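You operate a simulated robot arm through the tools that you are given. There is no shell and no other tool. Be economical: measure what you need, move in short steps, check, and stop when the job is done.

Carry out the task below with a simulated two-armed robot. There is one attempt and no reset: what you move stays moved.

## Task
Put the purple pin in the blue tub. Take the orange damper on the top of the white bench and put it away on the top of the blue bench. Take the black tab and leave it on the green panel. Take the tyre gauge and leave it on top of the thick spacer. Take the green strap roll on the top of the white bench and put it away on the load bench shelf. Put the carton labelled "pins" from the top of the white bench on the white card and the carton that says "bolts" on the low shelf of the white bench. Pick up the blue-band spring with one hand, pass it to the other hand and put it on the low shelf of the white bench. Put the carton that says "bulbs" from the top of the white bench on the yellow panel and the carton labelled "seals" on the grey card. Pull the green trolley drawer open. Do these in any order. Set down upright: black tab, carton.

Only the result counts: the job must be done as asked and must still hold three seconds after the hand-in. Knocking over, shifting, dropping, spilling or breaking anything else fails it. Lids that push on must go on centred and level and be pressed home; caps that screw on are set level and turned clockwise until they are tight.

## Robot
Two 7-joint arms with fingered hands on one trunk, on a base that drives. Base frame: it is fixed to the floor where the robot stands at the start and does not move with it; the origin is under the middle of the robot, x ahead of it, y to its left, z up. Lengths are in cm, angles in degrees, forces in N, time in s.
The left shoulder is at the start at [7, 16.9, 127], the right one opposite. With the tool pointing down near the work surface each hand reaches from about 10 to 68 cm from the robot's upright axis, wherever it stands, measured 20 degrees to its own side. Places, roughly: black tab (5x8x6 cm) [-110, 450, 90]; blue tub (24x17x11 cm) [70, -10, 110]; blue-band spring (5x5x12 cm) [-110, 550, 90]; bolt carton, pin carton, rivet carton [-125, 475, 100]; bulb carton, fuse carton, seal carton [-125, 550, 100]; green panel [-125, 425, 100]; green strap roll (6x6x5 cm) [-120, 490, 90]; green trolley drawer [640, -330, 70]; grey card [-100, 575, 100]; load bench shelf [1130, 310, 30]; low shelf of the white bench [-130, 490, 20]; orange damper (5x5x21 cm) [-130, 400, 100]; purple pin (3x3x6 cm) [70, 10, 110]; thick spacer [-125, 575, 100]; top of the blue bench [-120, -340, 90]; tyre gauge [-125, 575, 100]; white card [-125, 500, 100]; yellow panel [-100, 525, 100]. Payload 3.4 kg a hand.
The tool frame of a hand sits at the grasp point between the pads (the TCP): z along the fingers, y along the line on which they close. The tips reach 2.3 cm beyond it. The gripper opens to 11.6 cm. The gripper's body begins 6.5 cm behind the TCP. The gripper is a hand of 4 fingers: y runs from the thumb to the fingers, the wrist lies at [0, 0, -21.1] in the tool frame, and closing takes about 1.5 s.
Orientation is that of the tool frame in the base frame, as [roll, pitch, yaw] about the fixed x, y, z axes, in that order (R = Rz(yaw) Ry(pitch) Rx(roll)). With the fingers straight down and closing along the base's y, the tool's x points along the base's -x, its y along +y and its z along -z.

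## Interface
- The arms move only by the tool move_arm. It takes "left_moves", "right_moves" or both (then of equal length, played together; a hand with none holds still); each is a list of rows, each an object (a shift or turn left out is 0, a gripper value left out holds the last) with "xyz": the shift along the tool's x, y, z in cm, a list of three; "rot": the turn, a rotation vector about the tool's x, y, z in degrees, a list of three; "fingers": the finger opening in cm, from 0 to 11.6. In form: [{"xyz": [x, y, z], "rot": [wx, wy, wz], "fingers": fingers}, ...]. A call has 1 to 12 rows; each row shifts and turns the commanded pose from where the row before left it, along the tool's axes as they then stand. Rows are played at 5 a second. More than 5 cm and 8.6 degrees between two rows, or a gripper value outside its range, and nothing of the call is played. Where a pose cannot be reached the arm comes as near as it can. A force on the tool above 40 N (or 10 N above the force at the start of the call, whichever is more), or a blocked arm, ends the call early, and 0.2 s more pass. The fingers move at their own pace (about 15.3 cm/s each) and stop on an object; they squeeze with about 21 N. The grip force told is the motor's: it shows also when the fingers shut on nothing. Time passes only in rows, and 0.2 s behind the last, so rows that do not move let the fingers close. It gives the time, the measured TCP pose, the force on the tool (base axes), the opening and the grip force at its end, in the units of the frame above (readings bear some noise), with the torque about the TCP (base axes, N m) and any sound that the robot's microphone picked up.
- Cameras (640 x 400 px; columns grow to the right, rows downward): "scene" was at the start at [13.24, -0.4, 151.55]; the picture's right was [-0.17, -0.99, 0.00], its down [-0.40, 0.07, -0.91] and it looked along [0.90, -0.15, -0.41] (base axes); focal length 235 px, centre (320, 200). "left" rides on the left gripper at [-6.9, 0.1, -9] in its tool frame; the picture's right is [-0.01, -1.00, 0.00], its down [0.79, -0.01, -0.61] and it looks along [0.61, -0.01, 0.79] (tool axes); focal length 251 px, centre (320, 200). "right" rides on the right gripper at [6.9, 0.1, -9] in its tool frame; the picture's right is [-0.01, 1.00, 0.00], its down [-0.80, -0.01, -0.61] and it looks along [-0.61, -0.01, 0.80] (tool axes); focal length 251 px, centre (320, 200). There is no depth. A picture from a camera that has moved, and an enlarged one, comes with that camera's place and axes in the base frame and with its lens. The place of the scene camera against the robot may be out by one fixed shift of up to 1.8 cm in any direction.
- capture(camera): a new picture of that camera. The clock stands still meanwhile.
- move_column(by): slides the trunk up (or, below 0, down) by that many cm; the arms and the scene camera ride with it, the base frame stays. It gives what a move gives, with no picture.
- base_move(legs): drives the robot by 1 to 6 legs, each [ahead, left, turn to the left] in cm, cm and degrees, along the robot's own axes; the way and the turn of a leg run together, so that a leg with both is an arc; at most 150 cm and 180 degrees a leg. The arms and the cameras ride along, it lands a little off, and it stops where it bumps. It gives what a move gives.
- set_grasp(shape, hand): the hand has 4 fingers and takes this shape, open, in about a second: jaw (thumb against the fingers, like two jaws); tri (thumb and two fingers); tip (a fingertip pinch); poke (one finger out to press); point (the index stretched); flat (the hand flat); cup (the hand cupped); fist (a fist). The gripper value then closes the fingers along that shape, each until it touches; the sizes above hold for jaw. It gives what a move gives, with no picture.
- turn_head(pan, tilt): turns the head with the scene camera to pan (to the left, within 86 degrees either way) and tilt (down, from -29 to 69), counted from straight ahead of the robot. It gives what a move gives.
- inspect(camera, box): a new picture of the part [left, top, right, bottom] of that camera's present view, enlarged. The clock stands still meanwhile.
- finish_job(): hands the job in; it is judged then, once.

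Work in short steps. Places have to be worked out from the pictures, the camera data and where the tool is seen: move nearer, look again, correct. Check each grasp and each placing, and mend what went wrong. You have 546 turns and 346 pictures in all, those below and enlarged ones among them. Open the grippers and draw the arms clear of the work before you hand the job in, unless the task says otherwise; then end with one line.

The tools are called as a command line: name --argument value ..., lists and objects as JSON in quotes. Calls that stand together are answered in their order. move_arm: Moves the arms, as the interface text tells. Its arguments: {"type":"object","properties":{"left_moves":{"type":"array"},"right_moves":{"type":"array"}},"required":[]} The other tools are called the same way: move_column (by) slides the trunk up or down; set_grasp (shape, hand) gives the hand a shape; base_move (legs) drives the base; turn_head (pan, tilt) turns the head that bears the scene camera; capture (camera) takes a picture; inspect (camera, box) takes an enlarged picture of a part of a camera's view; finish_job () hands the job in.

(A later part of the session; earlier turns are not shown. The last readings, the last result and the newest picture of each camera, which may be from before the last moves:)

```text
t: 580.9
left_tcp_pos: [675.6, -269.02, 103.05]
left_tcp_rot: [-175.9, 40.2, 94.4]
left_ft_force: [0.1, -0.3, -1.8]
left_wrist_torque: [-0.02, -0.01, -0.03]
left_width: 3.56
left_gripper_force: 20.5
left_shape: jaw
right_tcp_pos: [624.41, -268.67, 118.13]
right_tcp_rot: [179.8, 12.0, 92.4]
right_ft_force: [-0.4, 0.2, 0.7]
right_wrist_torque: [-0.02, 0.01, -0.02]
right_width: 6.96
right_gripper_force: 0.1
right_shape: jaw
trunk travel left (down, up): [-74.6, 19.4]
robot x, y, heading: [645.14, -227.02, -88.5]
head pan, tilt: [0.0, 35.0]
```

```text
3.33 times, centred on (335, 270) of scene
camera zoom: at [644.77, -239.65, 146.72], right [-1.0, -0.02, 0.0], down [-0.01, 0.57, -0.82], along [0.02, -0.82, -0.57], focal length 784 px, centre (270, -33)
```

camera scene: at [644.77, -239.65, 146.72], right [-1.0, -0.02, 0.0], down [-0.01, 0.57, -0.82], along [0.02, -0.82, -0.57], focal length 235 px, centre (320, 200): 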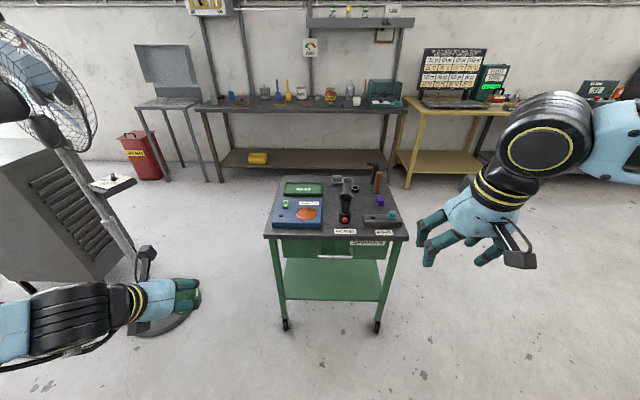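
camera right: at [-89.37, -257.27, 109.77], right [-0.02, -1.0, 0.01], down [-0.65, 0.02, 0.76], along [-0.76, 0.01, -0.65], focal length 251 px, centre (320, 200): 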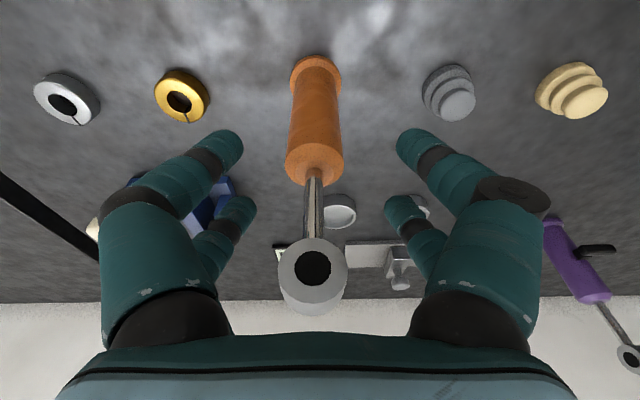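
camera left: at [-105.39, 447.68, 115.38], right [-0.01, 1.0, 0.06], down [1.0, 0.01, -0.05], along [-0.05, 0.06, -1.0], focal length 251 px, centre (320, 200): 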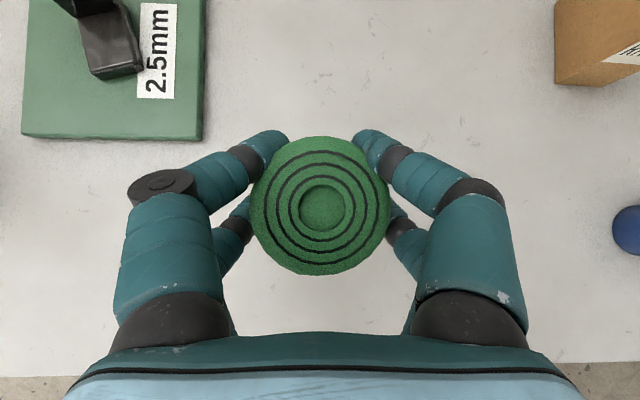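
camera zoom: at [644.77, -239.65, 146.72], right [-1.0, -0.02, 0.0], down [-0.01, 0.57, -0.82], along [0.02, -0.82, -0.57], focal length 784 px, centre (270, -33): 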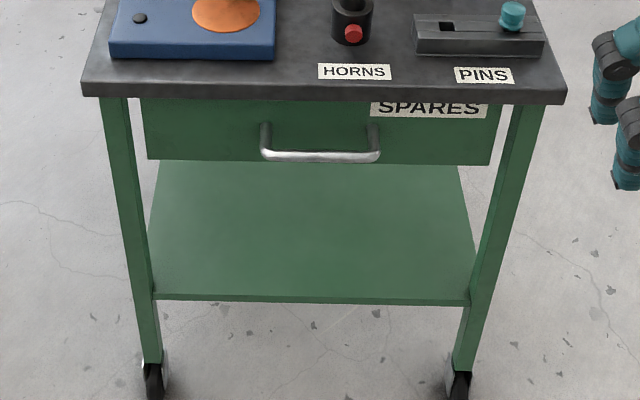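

The handle is a horizontal bar at about (640, -311, 66), roughly 16 cm wide. I'll lower the trunk, then roll the right hand 90° and point it forward so it can close vertically around the bar.

move_arm --right_moves '[{"rot": [0, 6, 0], "fingers": 7}, {"rot": [0, 6, 0]}, {"rot": [0, 0, -8.5]}, {"rot": [0, 0, -8.5]}, {"rot": [0, 0, -8.5]}, {"rot": [0, 0, -8.5]}, {"rot": [0, 0, -8.5]}, {"rot": [0, 0, -8.5]}, {"rot": [0, 0, -8.5]}, {"rot": [0, 0, -8.5]}, {"rot": [0, 0, -8.5]}, {"rot": [0, 0, -8.5]}]'

move_arm --right_moves '[{"rot": [0, 0, -5]}, {"rot": [8.5, 0, 0]}, {"rot": [8.5, 0, 0]}, {"rot": [8.5, 0, 0]}, {"rot": [8.5, 0, 0]}, {"rot": [8.5, 0, 0]}, {"rot": [8.5, 0, 0]}, {"rot": [8.5, 0, 0]}, {"rot": [8.5, 0, 0]}, {"rot": [8.5, 0, 0]}, {"rot": [5, 0, 0]}, {}]'

capture --camera "scene"

```text
t: 583.5
left_tcp_pos: [675.67, -269.1, 102.99]
left_tcp_rot: [-175.9, 40.3, 94.3]
left_ft_force: [-0.7, -0.2, -2.1]
left_wrist_torque: [0.0, 0.02, 0.01]
left_width: 3.58
left_gripper_force: 21.3
left_shape: jaw
right_tcp_pos: [624.33, -268.55, 118.06]
right_tcp_rot: [-179.9, 0.2, 177.5]
right_ft_force: [0.1, -0.2, -0.1]
right_wrist_torque: [0.0, 0.03, 0.03]
right_width: 6.95
right_gripper_force: 0.0
right_shape: jaw
trunk travel left (down, up): [-74.6, 19.4]
robot x, y, heading: [645.23, -227.11, -88.6]
head pan, tilt: [0.0, 35.0]
```

```text
t: 586.1
left_tcp_pos: [675.56, -269.03, 103.01]
left_tcp_rot: [-175.9, 40.4, 94.3]
left_ft_force: [0.5, 0.3, -1.8]
left_wrist_torque: [-0.04, -0.01, 0.02]
left_width: 3.55
left_gripper_force: 21.2
left_shape: jaw
right_tcp_pos: [625.36, -278.86, 121.32]
right_tcp_rot: [-98.3, 0.2, -177.6]
right_ft_force: [-0.4, -0.5, 0.0]
right_wrist_torque: [0.01, -0.04, -0.02]
right_width: 7.0
right_gripper_force: 0.2
right_shape: jaw
right hand out of reach, approached as far as the arm can: row 6, 7, 8, 9, 10, 11
trunk travel left (down, up): [-74.6, 19.4]
robot x, y, heading: [644.92, -226.93, -88.8]
head pan, tilt: [0.0, 35.0]
```

```text
122 pictures are left
camera scene: at [644.78, -239.62, 146.72], right [-1.0, -0.02, 0.0], down [-0.01, 0.57, -0.82], along [0.02, -0.82, -0.57], focal length 235 px, centre (320, 200)
```

scene: 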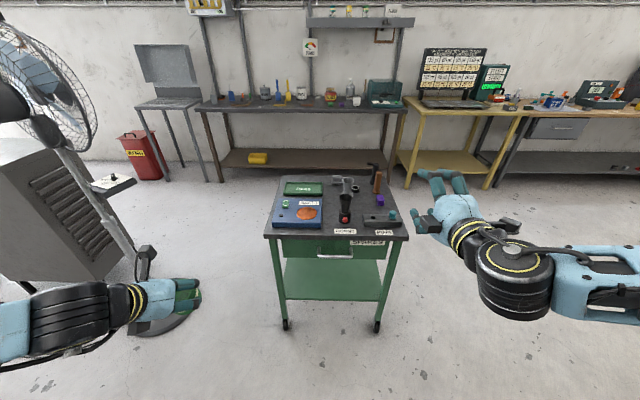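

The right hand points forward, closing vertically. I'll lower the trunk 55 cm and strafe left 11 cm so it lines up with the bar.

move_column --by -40

move_column --by -15

base_move --legs '[[0, 11, -1]]'

capture --camera "right"

capture --camera "scene"

```text
t: 590.0
left_tcp_pos: [675.6, -269.09, 62.94]
left_tcp_rot: [-175.9, 40.3, 94.5]
left_ft_force: [0.4, -0.5, -1.5]
left_wrist_torque: [-0.01, -0.02, -0.01]
left_width: 3.57
left_gripper_force: 20.5
left_shape: jaw
right_tcp_pos: [625.37, -278.81, 81.28]
right_tcp_rot: [-98.4, 0.2, -177.7]
right_ft_force: [-0.7, 0.6, 0.5]
right_wrist_torque: [0.02, 0.01, 0.02]
right_width: 6.93
right_gripper_force: 0.0
right_shape: jaw
trunk travel left (down, up): [-34.6, 59.4]
robot x, y, heading: [645.06, -226.94, -88.7]
head pan, tilt: [0.0, 35.0]
```

```text
t: 591.7
left_tcp_pos: [675.65, -269.03, 48.04]
left_tcp_rot: [-175.9, 40.4, 94.4]
left_ft_force: [0.2, -0.3, -2.3]
left_wrist_torque: [0.0, -0.04, -0.01]
left_width: 3.56
left_gripper_force: 21.1
left_shape: jaw
right_tcp_pos: [625.33, -278.88, 66.57]
right_tcp_rot: [-98.4, 0.2, -177.6]
right_ft_force: [0.5, 0.2, 0.8]
right_wrist_torque: [0.03, 0.0, 0.01]
right_width: 6.98
right_gripper_force: 0.1
right_shape: jaw
trunk travel left (down, up): [-19.6, 74.4]
robot x, y, heading: [645.19, -226.99, -88.8]
head pan, tilt: [0.0, 35.0]
```

```text
t: 592.9
left_tcp_pos: [685.87, -269.34, 48.05]
left_tcp_rot: [-176.0, 40.3, 93.5]
left_ft_force: [0.1, 0.3, -2.0]
left_wrist_torque: [0.02, -0.01, 0.02]
left_width: 3.56
left_gripper_force: 21.0
left_shape: jaw
right_tcp_pos: [635.48, -278.37, 66.38]
right_tcp_rot: [-98.4, 0.1, -178.6]
right_ft_force: [0.7, -0.7, -1.2]
right_wrist_torque: [-0.01, 0.04, 0.01]
right_width: 6.96
right_gripper_force: 0.2
right_shape: jaw
trunk travel left (down, up): [-19.6, 74.4]
robot x, y, heading: [656.05, -226.6, -89.8]
head pan, tilt: [0.0, 35.0]
```

```text
121 pictures are left
camera right: at [628.51, -269.6, 67.64], right [0.01, 0.15, -0.99], down [0.78, 0.62, 0.1], along [0.63, -0.77, -0.11], focal length 251 px, centre (320, 200)
```

right: 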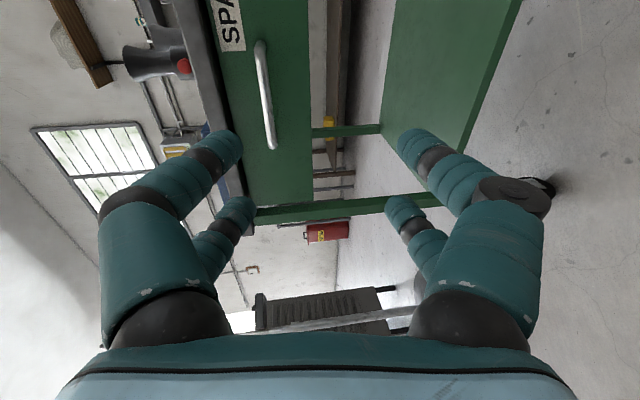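

```text
120 pictures are left
camera scene: at [655.57, -239.46, 91.71], right [-1.0, -0.01, 0.0], down [0.0, 0.57, -0.82], along [0.01, -0.82, -0.57], focal length 235 px, centre (320, 200)
```

scene: 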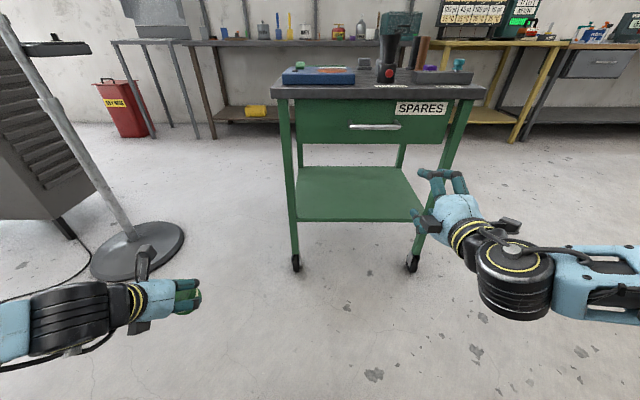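

The bar is at z ≈ 70, x 632–648. I'll raise the trunk 3.6 cm and drive 23 cm ahead.

move_column --by 3.6

base_move --legs '[[23, 0, 0]]'

capture --camera "right"

capture --camera "scene"

```text
t: 593.7
left_tcp_pos: [685.87, -269.41, 51.58]
left_tcp_rot: [-175.9, 40.3, 93.5]
left_ft_force: [-0.4, 0.4, -1.2]
left_wrist_torque: [0.02, 0.01, -0.01]
left_width: 3.57
left_gripper_force: 21.3
left_shape: jaw
right_tcp_pos: [635.37, -278.26, 69.94]
right_tcp_rot: [-98.4, 0.2, -178.6]
right_ft_force: [-0.2, 0.3, 0.3]
right_wrist_torque: [-0.02, 0.01, -0.01]
right_width: 6.97
right_gripper_force: 0.1
right_shape: jaw
trunk travel left (down, up): [-23.2, 70.8]
robot x, y, heading: [656.71, -226.69, -89.7]
head pan, tilt: [0.0, 35.0]
```

```text
t: 595.4
left_tcp_pos: [685.86, -292.57, 51.44]
left_tcp_rot: [-175.9, 40.3, 93.3]
left_ft_force: [-0.5, -0.1, -1.7]
left_wrist_torque: [0.02, 0.01, 0.0]
left_width: 3.53
left_gripper_force: 21.2
left_shape: jaw
right_tcp_pos: [635.46, -301.23, 69.88]
right_tcp_rot: [-98.5, 0.2, -178.8]
right_ft_force: [-0.1, -0.2, -0.3]
right_wrist_torque: [0.01, -0.03, 0.02]
right_width: 6.99
right_gripper_force: 0.0
right_shape: jaw
trunk travel left (down, up): [-23.2, 70.8]
robot x, y, heading: [656.55, -249.75, -89.6]
head pan, tilt: [0.0, 35.0]
```

```text
119 pictures are left
camera right: at [628.51, -292.61, 71.21], right [0.01, 0.15, -0.99], down [0.78, 0.62, 0.1], along [0.62, -0.77, -0.11], focal length 251 px, centre (320, 200)
```

right: 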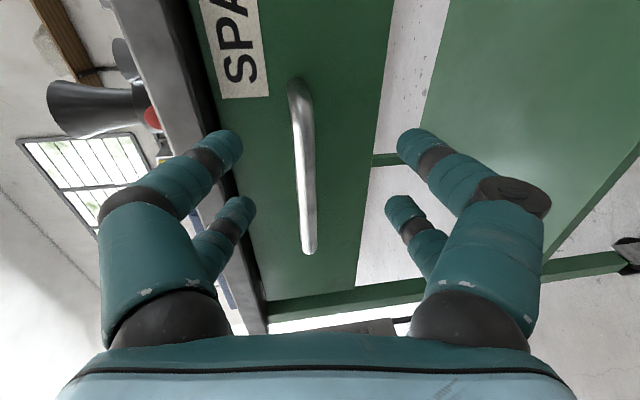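

```text
118 pictures are left
camera scene: at [655.63, -262.56, 95.31], right [-1.0, 0.0, 0.0], down [0.0, 0.57, -0.82], along [0.0, -0.82, -0.57], focal length 235 px, centre (320, 200)
```

scene: 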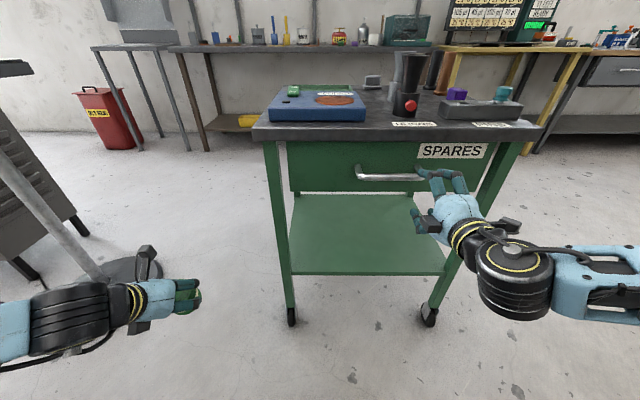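

The bar is at y ≈ -307.6, z 70, between the open fingers. I'll advance 6.5 cm with a slight shift and close.

base_move --legs '[[6.5, 2, 0]]'

capture --camera "right"

capture --camera "scene"

```text
t: 596.4
left_tcp_pos: [688.05, -299.04, 51.52]
left_tcp_rot: [-175.8, 40.4, 93.3]
left_ft_force: [0.2, -1.0, -1.8]
left_wrist_torque: [-0.01, -0.05, -0.02]
left_width: 3.54
left_gripper_force: 21.1
left_shape: jaw
right_tcp_pos: [637.47, -307.8, 70.0]
right_tcp_rot: [-98.4, 0.2, -178.7]
right_ft_force: [-0.2, 0.8, -0.7]
right_wrist_torque: [0.03, 0.02, 0.03]
right_width: 6.98
right_gripper_force: 0.0
right_shape: jaw
trunk travel left (down, up): [-23.2, 70.8]
robot x, y, heading: [658.35, -256.4, -89.9]
head pan, tilt: [0.0, 35.0]
```

```text
117 pictures are left
camera right: at [630.5, -299.08, 71.2], right [0.01, 0.15, -0.99], down [0.78, 0.62, 0.1], along [0.62, -0.77, -0.11], focal length 251 px, centre (320, 200)
```

right: 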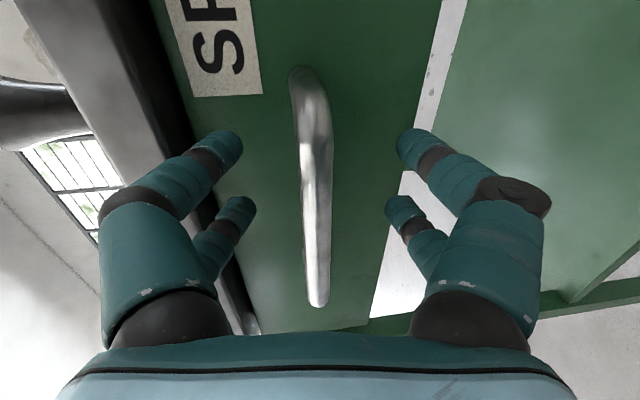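

```text
116 pictures are left
camera scene: at [657.66, -269.06, 95.3], right [-1.0, 0.0, 0.0], down [0.0, 0.57, -0.82], along [0.0, -0.82, -0.57], focal length 235 px, centre (320, 200)
```

scene: 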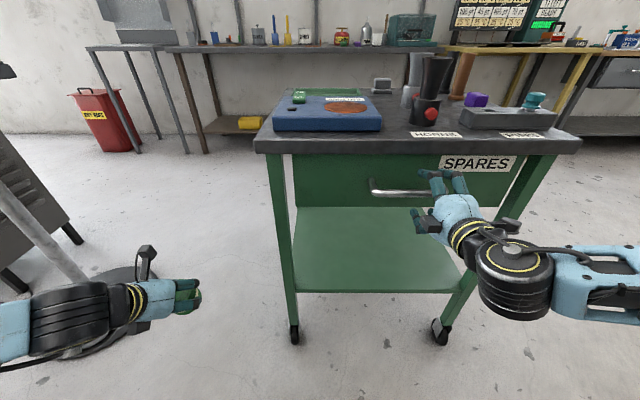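

The bar runs through the grasp point. I'll close the hand on it.

move_arm --right_moves '[{"fingers": 3}, {}, {}, {"fingers": 0}, {}, {}, {}, {}]'

capture --camera "right"

```text
t: 598.2
left_tcp_pos: [687.91, -298.99, 51.46]
left_tcp_rot: [-175.9, 40.3, 93.3]
left_ft_force: [0.5, 0.4, -1.0]
left_wrist_torque: [0.01, 0.01, -0.01]
left_width: 3.52
left_gripper_force: 21.1
left_shape: jaw
right_tcp_pos: [637.41, -307.85, 69.9]
right_tcp_rot: [-98.4, 0.2, -178.8]
right_ft_force: [0.7, -3.2, 0.4]
right_wrist_torque: [0.0, 0.02, 0.0]
right_width: 1.09
right_gripper_force: 21.1
right_shape: jaw
trunk travel left (down, up): [-23.2, 70.8]
robot x, y, heading: [658.73, -256.06, -89.6]
head pan, tilt: [0.0, 35.0]
```

```text
115 pictures are left
camera right: at [630.49, -299.08, 71.21], right [0.01, 0.15, -0.99], down [0.78, 0.62, 0.1], along [0.62, -0.77, -0.11], focal length 251 px, centre (320, 200)
```

right: 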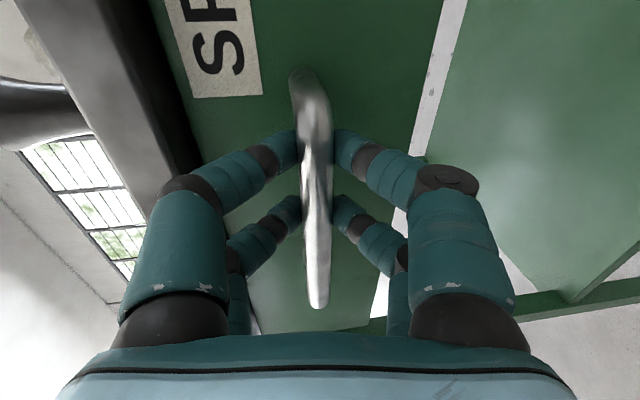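

Gripped (bar 1.1 cm). I'll pull back gently with the base.

base_move --legs '[[-5, 0, 0]]'

capture --camera "scene"

```text
t: 599.1
left_tcp_pos: [687.92, -294.04, 51.52]
left_tcp_rot: [-175.9, 40.3, 93.2]
left_ft_force: [-0.2, -0.9, -1.1]
left_wrist_torque: [-0.02, -0.03, -0.01]
left_width: 3.54
left_gripper_force: 21.2
left_shape: jaw
right_tcp_pos: [637.31, -302.71, 69.91]
right_tcp_rot: [-98.4, 0.2, -178.8]
right_ft_force: [1.0, 0.0, -1.8]
right_wrist_torque: [0.02, -0.04, 0.02]
right_width: 1.05
right_gripper_force: 20.7
right_shape: jaw
trunk travel left (down, up): [-23.2, 70.8]
robot x, y, heading: [658.51, -251.27, -89.8]
head pan, tilt: [0.0, 35.0]
```

```text
114 pictures are left
camera scene: at [657.62, -264.01, 95.31], right [-1.0, 0.0, 0.0], down [0.0, 0.57, -0.82], along [0.0, -0.82, -0.57], focal length 235 px, centre (320, 200)
```

scene: 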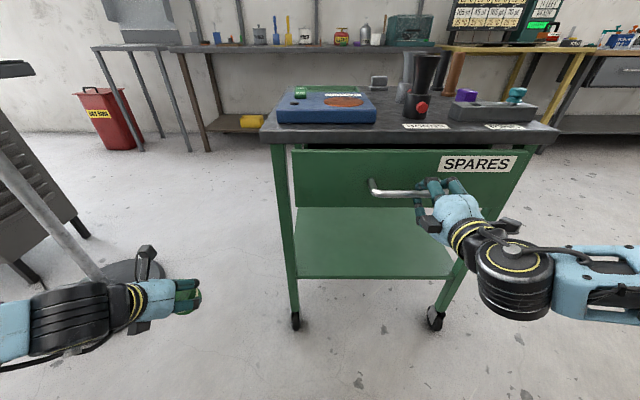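

The drawer is sliding out and the trolley stays put. I'll pull further.

base_move --legs '[[-10, 0, 0]]'

base_move --legs '[[-7, 0, 0]]'

capture --camera "scene"

```text
t: 600.3
left_tcp_pos: [687.91, -283.92, 51.57]
left_tcp_rot: [-175.9, 40.2, 93.4]
left_ft_force: [0.4, -0.3, -1.5]
left_wrist_torque: [-0.02, 0.01, 0.02]
left_width: 3.55
left_gripper_force: 21.2
left_shape: jaw
right_tcp_pos: [637.46, -292.61, 69.89]
right_tcp_rot: [-98.4, 0.2, -178.8]
right_ft_force: [1.6, 0.2, -1.9]
right_wrist_torque: [0.02, -0.04, 0.02]
right_width: 1.07
right_gripper_force: 20.8
right_shape: jaw
trunk travel left (down, up): [-23.2, 70.8]
robot x, y, heading: [658.5, -241.11, -90.0]
head pan, tilt: [0.0, 35.0]
```

```text
t: 601.3
left_tcp_pos: [687.84, -276.91, 51.65]
left_tcp_rot: [-175.9, 40.3, 93.3]
left_ft_force: [-0.1, 0.0, -1.9]
left_wrist_torque: [0.02, 0.05, 0.03]
left_width: 3.53
left_gripper_force: 21.3
left_shape: jaw
right_tcp_pos: [637.34, -285.6, 69.9]
right_tcp_rot: [-98.4, 0.2, -178.7]
right_ft_force: [3.1, -0.2, -1.4]
right_wrist_torque: [0.05, -0.01, 0.02]
right_width: 1.05
right_gripper_force: 20.8
right_shape: jaw
trunk travel left (down, up): [-23.2, 70.8]
robot x, y, heading: [658.18, -234.22, -89.6]
head pan, tilt: [0.0, 35.0]
```

```text
113 pictures are left
camera scene: at [657.58, -246.89, 95.31], right [-1.0, 0.0, 0.0], down [0.0, 0.57, -0.82], along [0.0, -0.82, -0.57], focal length 235 px, centre (320, 200)
```

scene: 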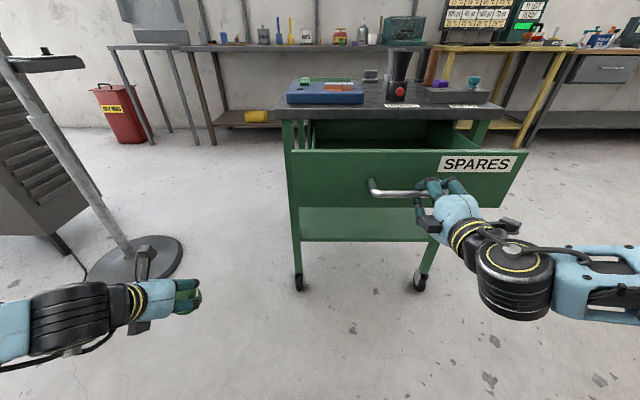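

It's open 22 cm with little resistance. I'll pull a bit more in small steps, watching the force.

base_move --legs '[[-4, 0, 0]]'

base_move --legs '[[-3, 0, 0]]'

capture --camera "scene"

```text
t: 602.2
left_tcp_pos: [687.83, -272.79, 51.58]
left_tcp_rot: [-175.9, 40.4, 93.3]
left_ft_force: [-0.1, 0.2, -2.5]
left_wrist_torque: [0.0, 0.02, 0.01]
left_width: 3.52
left_gripper_force: 21.5
left_shape: jaw
right_tcp_pos: [637.5, -281.63, 70.04]
right_tcp_rot: [-98.5, 0.2, -178.7]
right_ft_force: [1.3, 0.0, -1.5]
right_wrist_torque: [0.01, 0.0, 0.01]
right_width: 0.99
right_gripper_force: 21.2
right_shape: jaw
trunk travel left (down, up): [-23.2, 70.8]
robot x, y, heading: [658.23, -230.34, -89.8]
head pan, tilt: [0.0, 35.0]
```

```text
t: 603.0
left_tcp_pos: [688.09, -271.55, 51.46]
left_tcp_rot: [-175.7, 40.1, 93.7]
left_ft_force: [-0.5, -0.8, -2.0]
left_wrist_torque: [0.0, 0.03, 0.03]
left_width: 3.57
left_gripper_force: 20.7
left_shape: jaw
right_tcp_pos: [637.45, -280.77, 69.81]
right_tcp_rot: [-98.4, 0.2, -178.8]
right_ft_force: [3.4, -21.9, -5.0]
right_wrist_torque: [0.08, -0.02, 0.03]
right_width: 0.74
right_gripper_force: 21.4
right_shape: jaw
trunk travel left (down, up): [-23.2, 70.8]
robot x, y, heading: [658.66, -228.73, -89.8]
head pan, tilt: [0.0, 35.0]
stopped in leg 1: the force on the tool passed its limit (the readings are from after the stop); the commanded pose is now the measured one
```

```text
112 pictures are left
camera scene: at [657.62, -241.8, 95.25], right [-1.0, -0.01, 0.0], down [-0.01, 0.58, -0.82], along [0.01, -0.82, -0.58], focal length 235 px, centre (320, 200)
```

scene: 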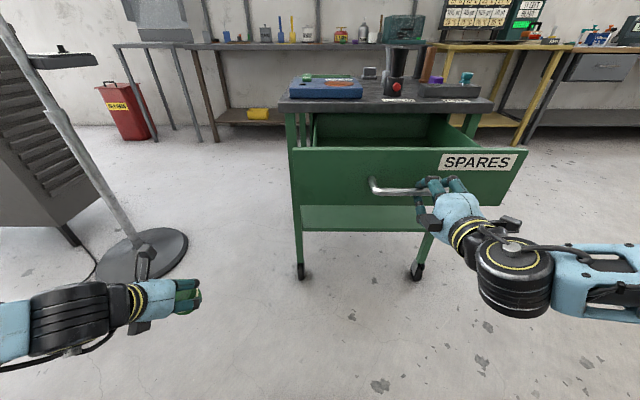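

The drawer hit its stop at about 27 cm, fully open. I'll release and back away.

move_arm --right_moves '[{"fingers": 4}, {}, {"fingers": 7}, {}, {}]'

base_move --legs '[[-25, 0, 0]]'

capture --camera "scene"

```text
t: 604.2
left_tcp_pos: [688.01, -271.27, 51.56]
left_tcp_rot: [-175.8, 40.4, 93.5]
left_ft_force: [-0.5, 0.3, -1.4]
left_wrist_torque: [0.04, 0.0, -0.02]
left_width: 3.55
left_gripper_force: 21.0
left_shape: jaw
right_tcp_pos: [637.39, -280.4, 70.16]
right_tcp_rot: [-98.0, 0.2, -178.7]
right_ft_force: [-0.4, 0.7, 0.5]
right_wrist_torque: [0.0, -0.01, -0.02]
right_width: 6.93
right_gripper_force: 0.0
right_shape: jaw
trunk travel left (down, up): [-23.2, 70.8]
robot x, y, heading: [658.39, -228.72, -89.5]
head pan, tilt: [0.0, 35.0]
```

```text
t: 606.0
left_tcp_pos: [687.71, -246.24, 51.65]
left_tcp_rot: [-175.8, 40.5, 93.5]
left_ft_force: [-0.2, -0.2, -1.7]
left_wrist_torque: [-0.02, 0.0, -0.01]
left_width: 3.55
left_gripper_force: 20.7
left_shape: jaw
right_tcp_pos: [637.2, -255.28, 70.25]
right_tcp_rot: [-98.1, 0.2, -178.8]
right_ft_force: [-0.2, -0.7, 0.0]
right_wrist_torque: [0.02, -0.03, 0.03]
right_width: 6.95
right_gripper_force: 0.0
right_shape: jaw
trunk travel left (down, up): [-23.2, 70.8]
robot x, y, heading: [658.13, -203.63, -89.6]
head pan, tilt: [0.0, 35.0]
```

```text
111 pictures are left
camera scene: at [657.4, -216.31, 95.32], right [-1.0, -0.01, 0.0], down [0.0, 0.57, -0.82], along [0.01, -0.82, -0.57], focal length 235 px, centre (320, 200)
```

scene: 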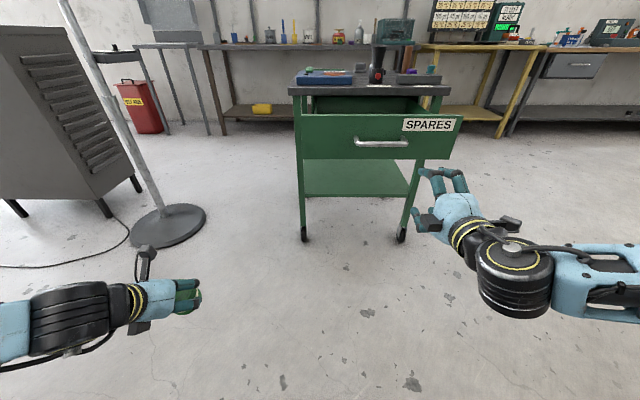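

The drawer is open and the trolley unmoved. Now for the load bench: I'll raise the trunk, straighten the right hand, turn to +x and look.

move_column --by 40

move_arm --right_moves '[{"rot": [-8.5, 0, 0]}, {"rot": [-8.5, 0, 0]}, {"rot": [-8.5, 0, 0]}, {"rot": [-8.5, 0, 0]}, {"rot": [-8.5, 0, 0]}, {"rot": [-8.5, 0, 0]}, {"rot": [-8.5, 0, 0]}, {"rot": [-8.5, 0, 0]}, {"rot": [-8.5, 0, 0]}, {"rot": [-5, 0, 0], "xyz": [0, 2, 0]}, {"xyz": [0, 3, 0]}, {"xyz": [0, 3, 0]}]'

base_move --legs '[[0, 0, 90]]'

turn_head --pan 0 --tilt 18

capture --camera "scene"

```text
t: 609.9
left_tcp_pos: [687.77, -246.23, 91.55]
left_tcp_rot: [-175.8, 40.3, 93.4]
left_ft_force: [-0.4, -0.5, -2.2]
left_wrist_torque: [-0.01, 0.0, 0.04]
left_width: 3.57
left_gripper_force: 20.7
left_shape: jaw
right_tcp_pos: [637.17, -255.35, 110.13]
right_tcp_rot: [-98.1, 0.2, -178.8]
right_ft_force: [-0.4, 0.6, -0.2]
right_wrist_torque: [0.01, 0.01, 0.0]
right_width: 6.94
right_gripper_force: 0.0
right_shape: jaw
trunk travel left (down, up): [-63.2, 30.8]
robot x, y, heading: [658.52, -203.79, -89.4]
head pan, tilt: [0.0, 35.0]
```

```text
t: 612.5
left_tcp_pos: [687.8, -246.18, 91.66]
left_tcp_rot: [-175.8, 40.5, 93.5]
left_ft_force: [-0.1, 0.4, -1.4]
left_wrist_torque: [0.01, 0.02, -0.03]
left_width: 3.54
left_gripper_force: 21.0
left_shape: jaw
right_tcp_pos: [636.84, -247.18, 109.85]
right_tcp_rot: [-179.7, 0.2, -178.8]
right_ft_force: [-0.9, -0.3, 0.4]
right_wrist_torque: [-0.03, -0.02, 0.02]
right_width: 6.99
right_gripper_force: 0.0
right_shape: jaw
trunk travel left (down, up): [-63.2, 30.8]
robot x, y, heading: [658.37, -203.87, -89.7]
head pan, tilt: [0.0, 35.0]
```

```text
t: 616.7
left_tcp_pos: [701.01, -174.43, 91.58]
left_tcp_rot: [-175.8, 40.4, -177.0]
left_ft_force: [-0.3, 0.2, -2.5]
left_wrist_torque: [0.02, 0.02, 0.01]
left_width: 3.52
left_gripper_force: 20.9
left_shape: jaw
right_tcp_pos: [701.75, -225.4, 109.88]
right_tcp_rot: [-179.7, 0.1, -89.3]
right_ft_force: [0.5, 0.4, 0.0]
right_wrist_torque: [-0.02, -0.01, -0.02]
right_width: 6.97
right_gripper_force: 0.0
right_shape: jaw
trunk travel left (down, up): [-63.2, 30.8]
robot x, y, heading: [658.53, -203.43, -0.2]
head pan, tilt: [0.0, 35.0]
```

```text
t: 617.5
left_tcp_pos: [700.93, -174.56, 91.65]
left_tcp_rot: [-175.8, 40.4, -177.0]
left_ft_force: [0.5, -0.2, -1.6]
left_wrist_torque: [0.01, 0.0, -0.04]
left_width: 3.54
left_gripper_force: 20.8
left_shape: jaw
right_tcp_pos: [701.69, -225.25, 109.95]
right_tcp_rot: [-179.7, 0.2, -89.3]
right_ft_force: [0.3, -0.3, -0.2]
right_wrist_torque: [0.03, -0.02, 0.0]
right_width: 6.97
right_gripper_force: 0.1
right_shape: jaw
trunk travel left (down, up): [-63.2, 30.8]
robot x, y, heading: [657.95, -203.43, -0.0]
head pan, tilt: [0.0, 18.0]
```

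```text
110 pictures are left
camera scene: at [671.67, -202.51, 138.02], right [0.0, -1.0, 0.0], down [-0.31, 0.0, -0.95], along [0.95, 0.0, -0.31], focal length 235 px, centre (320, 200)
```

scene: 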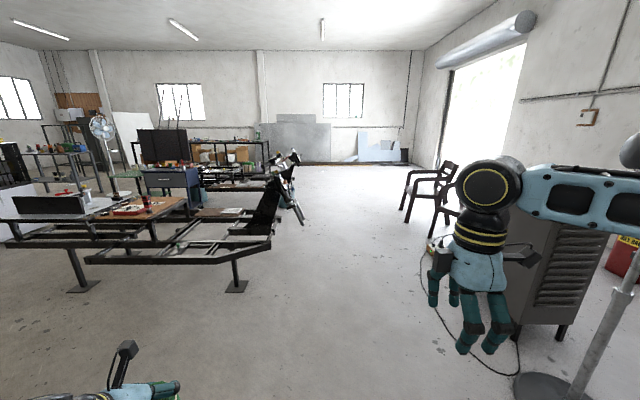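

The way ahead is open, but the kart's steering tip sticks out to about (843, -189) and the fan is at (724, -313). I'll raise the trunk, pass the fan first at y ≈ -206, then shift right to pass the kart.

move_column --by 28

base_move --legs '[[100, 0, 0], [0, -30, 0]]'

capture --camera "scene"

```text
t: 620.3
left_tcp_pos: [701.05, -174.48, 119.57]
left_tcp_rot: [-175.8, 40.4, -177.0]
left_ft_force: [0.5, -1.3, -1.3]
left_wrist_torque: [0.0, 0.0, 0.01]
left_width: 3.52
left_gripper_force: 20.9
left_shape: jaw
right_tcp_pos: [701.76, -225.31, 137.86]
right_tcp_rot: [-179.6, 0.3, -89.3]
right_ft_force: [1.0, -0.1, -0.2]
right_wrist_torque: [0.01, -0.01, 0.03]
right_width: 6.96
right_gripper_force: 0.0
right_shape: jaw
trunk travel left (down, up): [-91.2, 2.8]
robot x, y, heading: [657.9, -203.53, -0.0]
head pan, tilt: [0.0, 18.0]
```

```text
t: 627.2
left_tcp_pos: [802.62, -204.68, 119.57]
left_tcp_rot: [-175.7, 40.3, -177.1]
left_ft_force: [-0.2, 0.4, -1.9]
left_wrist_torque: [0.02, -0.01, -0.01]
left_width: 3.52
left_gripper_force: 20.9
left_shape: jaw
right_tcp_pos: [803.24, -255.49, 137.88]
right_tcp_rot: [-179.7, 0.0, -89.5]
right_ft_force: [-0.6, -0.1, 0.5]
right_wrist_torque: [-0.01, -0.01, 0.0]
right_width: 6.96
right_gripper_force: 0.0
right_shape: jaw
trunk travel left (down, up): [-91.2, 2.8]
robot x, y, heading: [759.97, -233.96, 0.1]
head pan, tilt: [0.0, 18.0]
```

```text
109 pictures are left
camera scene: at [773.18, -232.55, 166.02], right [0.0, -1.0, 0.0], down [-0.31, 0.0, -0.95], along [0.95, 0.0, -0.31], focal length 235 px, centre (320, 200)
```

scene: 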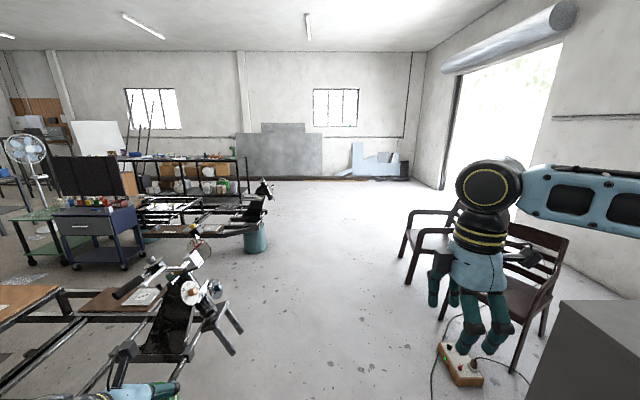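

Clear. I'll drive on to x ≈ 960 and look left for the load bench at (1130, 310).

base_move --legs '[[140, 0, 0], [60, 0, 0]]'

turn_head --pan 60 --tilt 15

capture --camera "scene"

```text
t: 637.2
left_tcp_pos: [1002.49, -205.73, 119.6]
left_tcp_rot: [-175.9, 40.4, -177.2]
left_ft_force: [0.1, -0.2, -1.9]
left_wrist_torque: [-0.02, 0.02, 0.01]
left_width: 3.52
left_gripper_force: 20.2
left_shape: jaw
right_tcp_pos: [1003.0, -256.45, 137.93]
right_tcp_rot: [-179.6, 0.1, -89.5]
right_ft_force: [-0.6, -0.1, -1.3]
right_wrist_torque: [0.0, -0.01, -0.01]
right_width: 6.97
right_gripper_force: 0.0
right_shape: jaw
trunk travel left (down, up): [-91.2, 2.8]
robot x, y, heading: [959.89, -234.68, -0.7]
head pan, tilt: [0.0, 18.0]
```

```text
t: 638.5
left_tcp_pos: [1002.64, -205.72, 119.59]
left_tcp_rot: [-175.7, 40.5, -177.3]
left_ft_force: [0.6, 0.3, -1.2]
left_wrist_torque: [0.01, -0.02, 0.01]
left_width: 3.53
left_gripper_force: 20.6
left_shape: jaw
right_tcp_pos: [1003.2, -256.58, 137.88]
right_tcp_rot: [-179.6, 0.2, -89.5]
right_ft_force: [-0.8, -0.8, 0.5]
right_wrist_torque: [-0.03, -0.01, 0.02]
right_width: 6.97
right_gripper_force: 0.1
right_shape: jaw
trunk travel left (down, up): [-91.2, 2.8]
robot x, y, heading: [959.8, -234.62, -0.3]
head pan, tilt: [60.0, 15.0]
```

```text
108 pictures are left
camera scene: at [968.59, -225.54, 166.52], right [0.86, -0.5, 0.0], down [-0.13, -0.22, -0.97], along [0.49, 0.83, -0.26], focal length 235 px, centre (320, 200)
```

scene: 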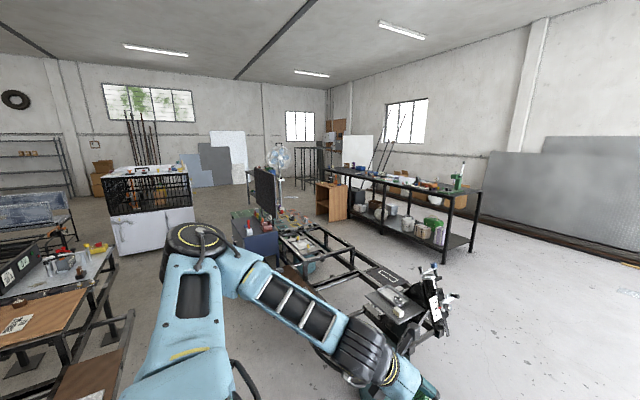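

The bench is hidden behind the kart from here. I'll drive on to x ≈ 1190, turn to +y, and look.

base_move --legs '[[140, 0, 0], [92, 0, 0], [0, 0, 90]]'

turn_head --pan 0 --tilt 15

capture --camera "scene"

```text
t: 653.8
left_tcp_pos: [1164.88, -193.72, 119.57]
left_tcp_rot: [-175.9, 40.4, -87.0]
left_ft_force: [0.1, -0.1, -0.8]
left_wrist_torque: [-0.01, 0.0, 0.0]
left_width: 3.52
left_gripper_force: 20.8
left_shape: jaw
right_tcp_pos: [1215.73, -193.09, 137.88]
right_tcp_rot: [-179.6, 0.2, 0.6]
right_ft_force: [-0.4, -0.5, 0.2]
right_wrist_torque: [0.0, -0.01, 0.0]
right_width: 6.97
right_gripper_force: 0.2
right_shape: jaw
trunk travel left (down, up): [-91.2, 2.8]
robot x, y, heading: [1194.15, -236.18, 89.8]
head pan, tilt: [60.0, 15.0]
```

```text
t: 655.1
left_tcp_pos: [1165.04, -193.86, 119.65]
left_tcp_rot: [-175.9, 40.5, -87.0]
left_ft_force: [-0.9, 0.7, -2.0]
left_wrist_torque: [-0.02, 0.0, -0.01]
left_width: 3.54
left_gripper_force: 20.9
left_shape: jaw
right_tcp_pos: [1215.75, -193.05, 137.94]
right_tcp_rot: [-179.6, 0.2, 0.7]
right_ft_force: [0.4, -0.3, -0.1]
right_wrist_torque: [0.01, 0.01, -0.02]
right_width: 6.97
right_gripper_force: 0.0
right_shape: jaw
trunk travel left (down, up): [-91.2, 2.8]
robot x, y, heading: [1194.19, -236.61, 90.0]
head pan, tilt: [0.0, 15.0]
```

```text
107 pictures are left
camera scene: at [1193.25, -221.05, 166.51], right [1.0, 0.0, 0.0], down [0.0, -0.26, -0.97], along [0.0, 0.97, -0.26], focal length 235 px, centre (320, 200)
```

scene: 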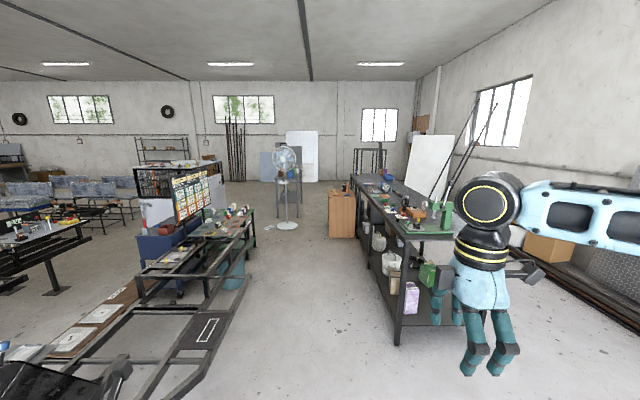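

inspect --camera "scene" --box '[220, 130, 420, 250]'

```text
3.20 times, centred on (320, 190) of scene
camera zoom: at [1193.25, -221.05, 166.51], right [1.0, 0.0, 0.0], down [0.0, -0.26, -0.97], along [0.0, 0.97, -0.26], focal length 752 px, centre (320, 232)
```

zoom: 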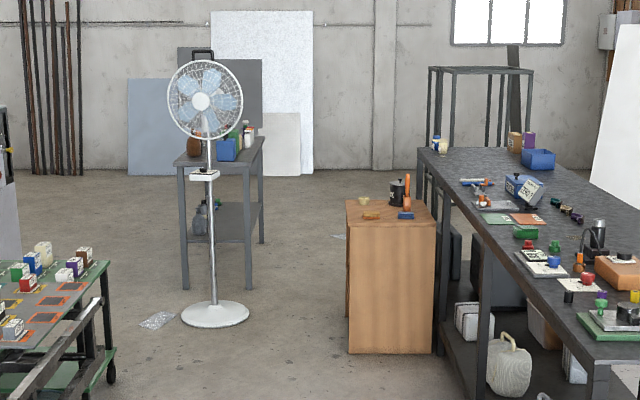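

The load bench (x 1104–1146, y 252–366) stands behind a fan at (1129, 208), with a wooden cabinet at x > 1208. The gap is about 59 cm. I'll drive to y ≈ 60, turn to face east and look closely at the gap.

base_move --legs '[[145, 6, 0], [145, 6, 0], [0, 0, -90]]'

turn_head --pan 80 --tilt 35

capture --camera "scene"

```text
t: 672.9
left_tcp_pos: [1223.15, 82.25, 119.53]
left_tcp_rot: [-175.7, 40.4, -175.9]
left_ft_force: [0.1, -0.5, -1.8]
left_wrist_torque: [-0.01, 0.01, -0.03]
left_width: 3.5
left_gripper_force: 21.1
left_shape: jaw
right_tcp_pos: [1225.03, 31.42, 137.88]
right_tcp_rot: [-179.6, 0.1, -88.1]
right_ft_force: [0.3, -0.3, -0.8]
right_wrist_torque: [-0.02, -0.02, 0.04]
right_width: 6.99
right_gripper_force: 0.1
right_shape: jaw
trunk travel left (down, up): [-91.2, 2.8]
robot x, y, heading: [1181.3, 52.05, 1.0]
head pan, tilt: [0.0, 15.0]
```

```text
t: 674.5
left_tcp_pos: [1223.17, 82.19, 119.6]
left_tcp_rot: [-175.7, 40.4, -175.7]
left_ft_force: [-0.8, 0.3, -3.0]
left_wrist_torque: [0.03, 0.01, -0.03]
left_width: 3.53
left_gripper_force: 20.9
left_shape: jaw
right_tcp_pos: [1224.98, 31.41, 137.91]
right_tcp_rot: [-179.5, 0.2, -88.2]
right_ft_force: [-0.2, -0.3, -0.2]
right_wrist_torque: [-0.03, 0.02, 0.02]
right_width: 6.98
right_gripper_force: 0.0
right_shape: jaw
trunk travel left (down, up): [-91.2, 2.8]
robot x, y, heading: [1180.74, 51.99, 0.9]
head pan, tilt: [80.0, 35.0]
```

```text
105 pictures are left
camera scene: at [1186.52, 62.09, 163.32], right [0.99, -0.16, 0.0], down [-0.09, -0.57, -0.82], along [0.13, 0.81, -0.57], focal length 235 px, centre (320, 200)
```

scene: 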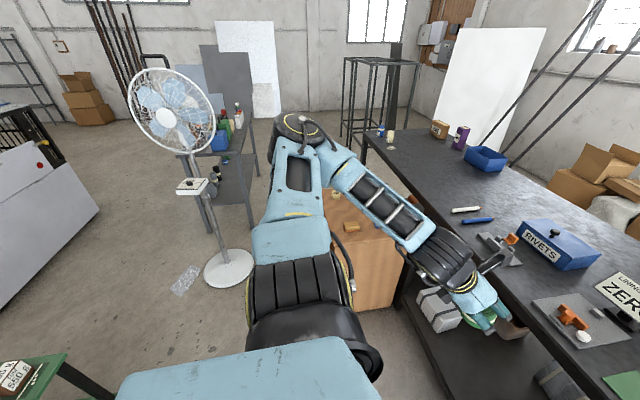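

The gap runs from x ≈ 1152 to 1211 and I'm centred at 1181. I'll strafe north in steps, checking alignment.

base_move --legs '[[0.8, 0, -0.9], [0, 80, 0]]'

capture --camera "scene"

```text
t: 679.1
left_tcp_pos: [1223.65, 161.76, 119.6]
left_tcp_rot: [-176.0, 40.3, -176.2]
left_ft_force: [-0.2, -0.5, -1.6]
left_wrist_torque: [0.0, 0.0, 0.0]
left_width: 3.46
left_gripper_force: 21.2
left_shape: jaw
right_tcp_pos: [1224.97, 111.01, 137.83]
right_tcp_rot: [-179.7, 0.3, -88.7]
right_ft_force: [-0.7, -0.8, 0.5]
right_wrist_torque: [0.03, 0.01, -0.04]
right_width: 6.97
right_gripper_force: 0.1
right_shape: jaw
trunk travel left (down, up): [-91.2, 2.8]
robot x, y, heading: [1181.63, 132.33, 0.3]
head pan, tilt: [80.0, 35.0]
```

```text
104 pictures are left
camera scene: at [1186.85, 141.91, 163.33], right [0.99, -0.16, 0.0], down [-0.09, -0.56, -0.82], along [0.13, 0.81, -0.57], focal length 235 px, centre (320, 200)
```

scene: 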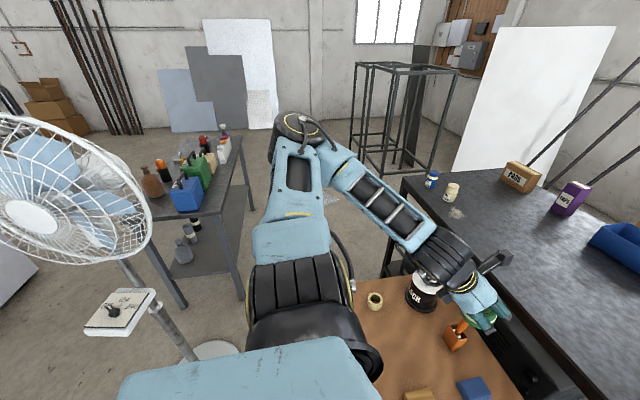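

Cabinet edge at x ≈ 1214, fan within 1152: good. I'll continue.

base_move --legs '[[1.3, 0, -0.3], [0, 80, 0]]'

base_move --legs '[[0, 85, 0]]'

capture --camera "scene"

```text
t: 683.7
left_tcp_pos: [1224.53, 241.46, 119.54]
left_tcp_rot: [-176.0, 40.4, -176.5]
left_ft_force: [0.3, 0.9, -1.6]
left_wrist_torque: [-0.03, 0.02, 0.01]
left_width: 3.53
left_gripper_force: 21.3
left_shape: jaw
right_tcp_pos: [1225.74, 190.59, 137.79]
right_tcp_rot: [-179.6, 0.3, -88.8]
right_ft_force: [0.5, 0.5, 0.1]
right_wrist_torque: [0.01, 0.03, -0.02]
right_width: 6.95
right_gripper_force: 0.0
right_shape: jaw
trunk travel left (down, up): [-91.2, 2.8]
robot x, y, heading: [1182.23, 211.72, 0.4]
head pan, tilt: [80.0, 35.0]
```

```text
t: 688.2
left_tcp_pos: [1224.3, 326.38, 119.66]
left_tcp_rot: [-175.8, 40.4, -176.8]
left_ft_force: [0.0, -0.4, -2.0]
left_wrist_torque: [0.02, -0.01, 0.0]
left_width: 3.53
left_gripper_force: 20.8
left_shape: jaw
right_tcp_pos: [1225.12, 275.48, 137.86]
right_tcp_rot: [-179.7, 0.3, -89.0]
right_ft_force: [-0.6, 0.2, 0.5]
right_wrist_torque: [-0.02, -0.04, -0.01]
right_width: 7.0
right_gripper_force: 0.1
right_shape: jaw
trunk travel left (down, up): [-91.2, 2.8]
robot x, y, heading: [1181.53, 296.86, 0.2]
head pan, tilt: [80.0, 35.0]
```

```text
103 pictures are left
camera scene: at [1187.26, 306.87, 163.33], right [0.99, -0.17, 0.0], down [-0.1, -0.56, -0.82], along [0.14, 0.81, -0.57], focal length 235 px, centre (320, 200)
```

scene: 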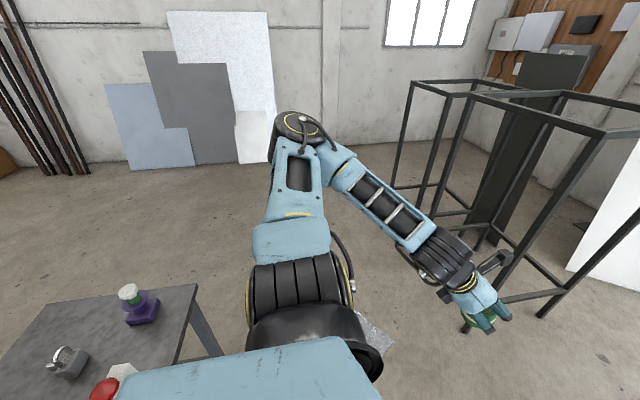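

Through the gap. I'll move ahead a little and turn round to face the load bench (west).

base_move --legs '[[20, 0, 0], [0, 0, 90], [0, 0, 90]]'

turn_head --pan 0 --tilt 50

capture --camera "scene"

```text
t: 697.5
left_tcp_pos: [1158.5, 268.3, 119.64]
left_tcp_rot: [-175.8, 40.4, 2.6]
left_ft_force: [-0.7, 0.4, -2.0]
left_wrist_torque: [0.01, 0.01, 0.0]
left_width: 3.49
left_gripper_force: 20.6
left_shape: jaw
right_tcp_pos: [1158.13, 319.16, 137.95]
right_tcp_rot: [-179.6, 0.3, 90.3]
right_ft_force: [-0.1, -0.1, -0.2]
right_wrist_torque: [0.0, 0.0, 0.0]
right_width: 6.99
right_gripper_force: 0.1
right_shape: jaw
trunk travel left (down, up): [-91.2, 2.8]
robot x, y, heading: [1201.67, 297.19, 179.8]
head pan, tilt: [80.0, 35.0]
```

```text
t: 699.0
left_tcp_pos: [1158.43, 268.19, 119.59]
left_tcp_rot: [-175.8, 40.4, 2.7]
left_ft_force: [0.3, -0.7, -1.6]
left_wrist_torque: [0.01, -0.01, 0.0]
left_width: 3.48
left_gripper_force: 20.5
left_shape: jaw
right_tcp_pos: [1158.08, 319.07, 138.02]
right_tcp_rot: [-179.5, 0.2, 90.2]
right_ft_force: [0.2, -0.6, 0.7]
right_wrist_torque: [-0.01, 0.0, 0.01]
right_width: 6.99
right_gripper_force: 0.0
right_shape: jaw
trunk travel left (down, up): [-91.2, 2.8]
robot x, y, heading: [1201.65, 297.53, 179.5]
head pan, tilt: [0.0, 50.0]
```

```text
102 pictures are left
camera scene: at [1187.91, 298.41, 161.14], right [0.01, 1.0, 0.0], down [0.77, -0.01, -0.64], along [-0.64, 0.0, -0.77], focal length 235 px, centre (320, 200)
```

scene: 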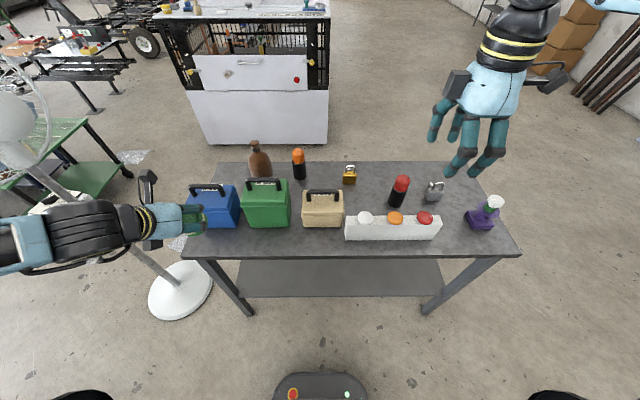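

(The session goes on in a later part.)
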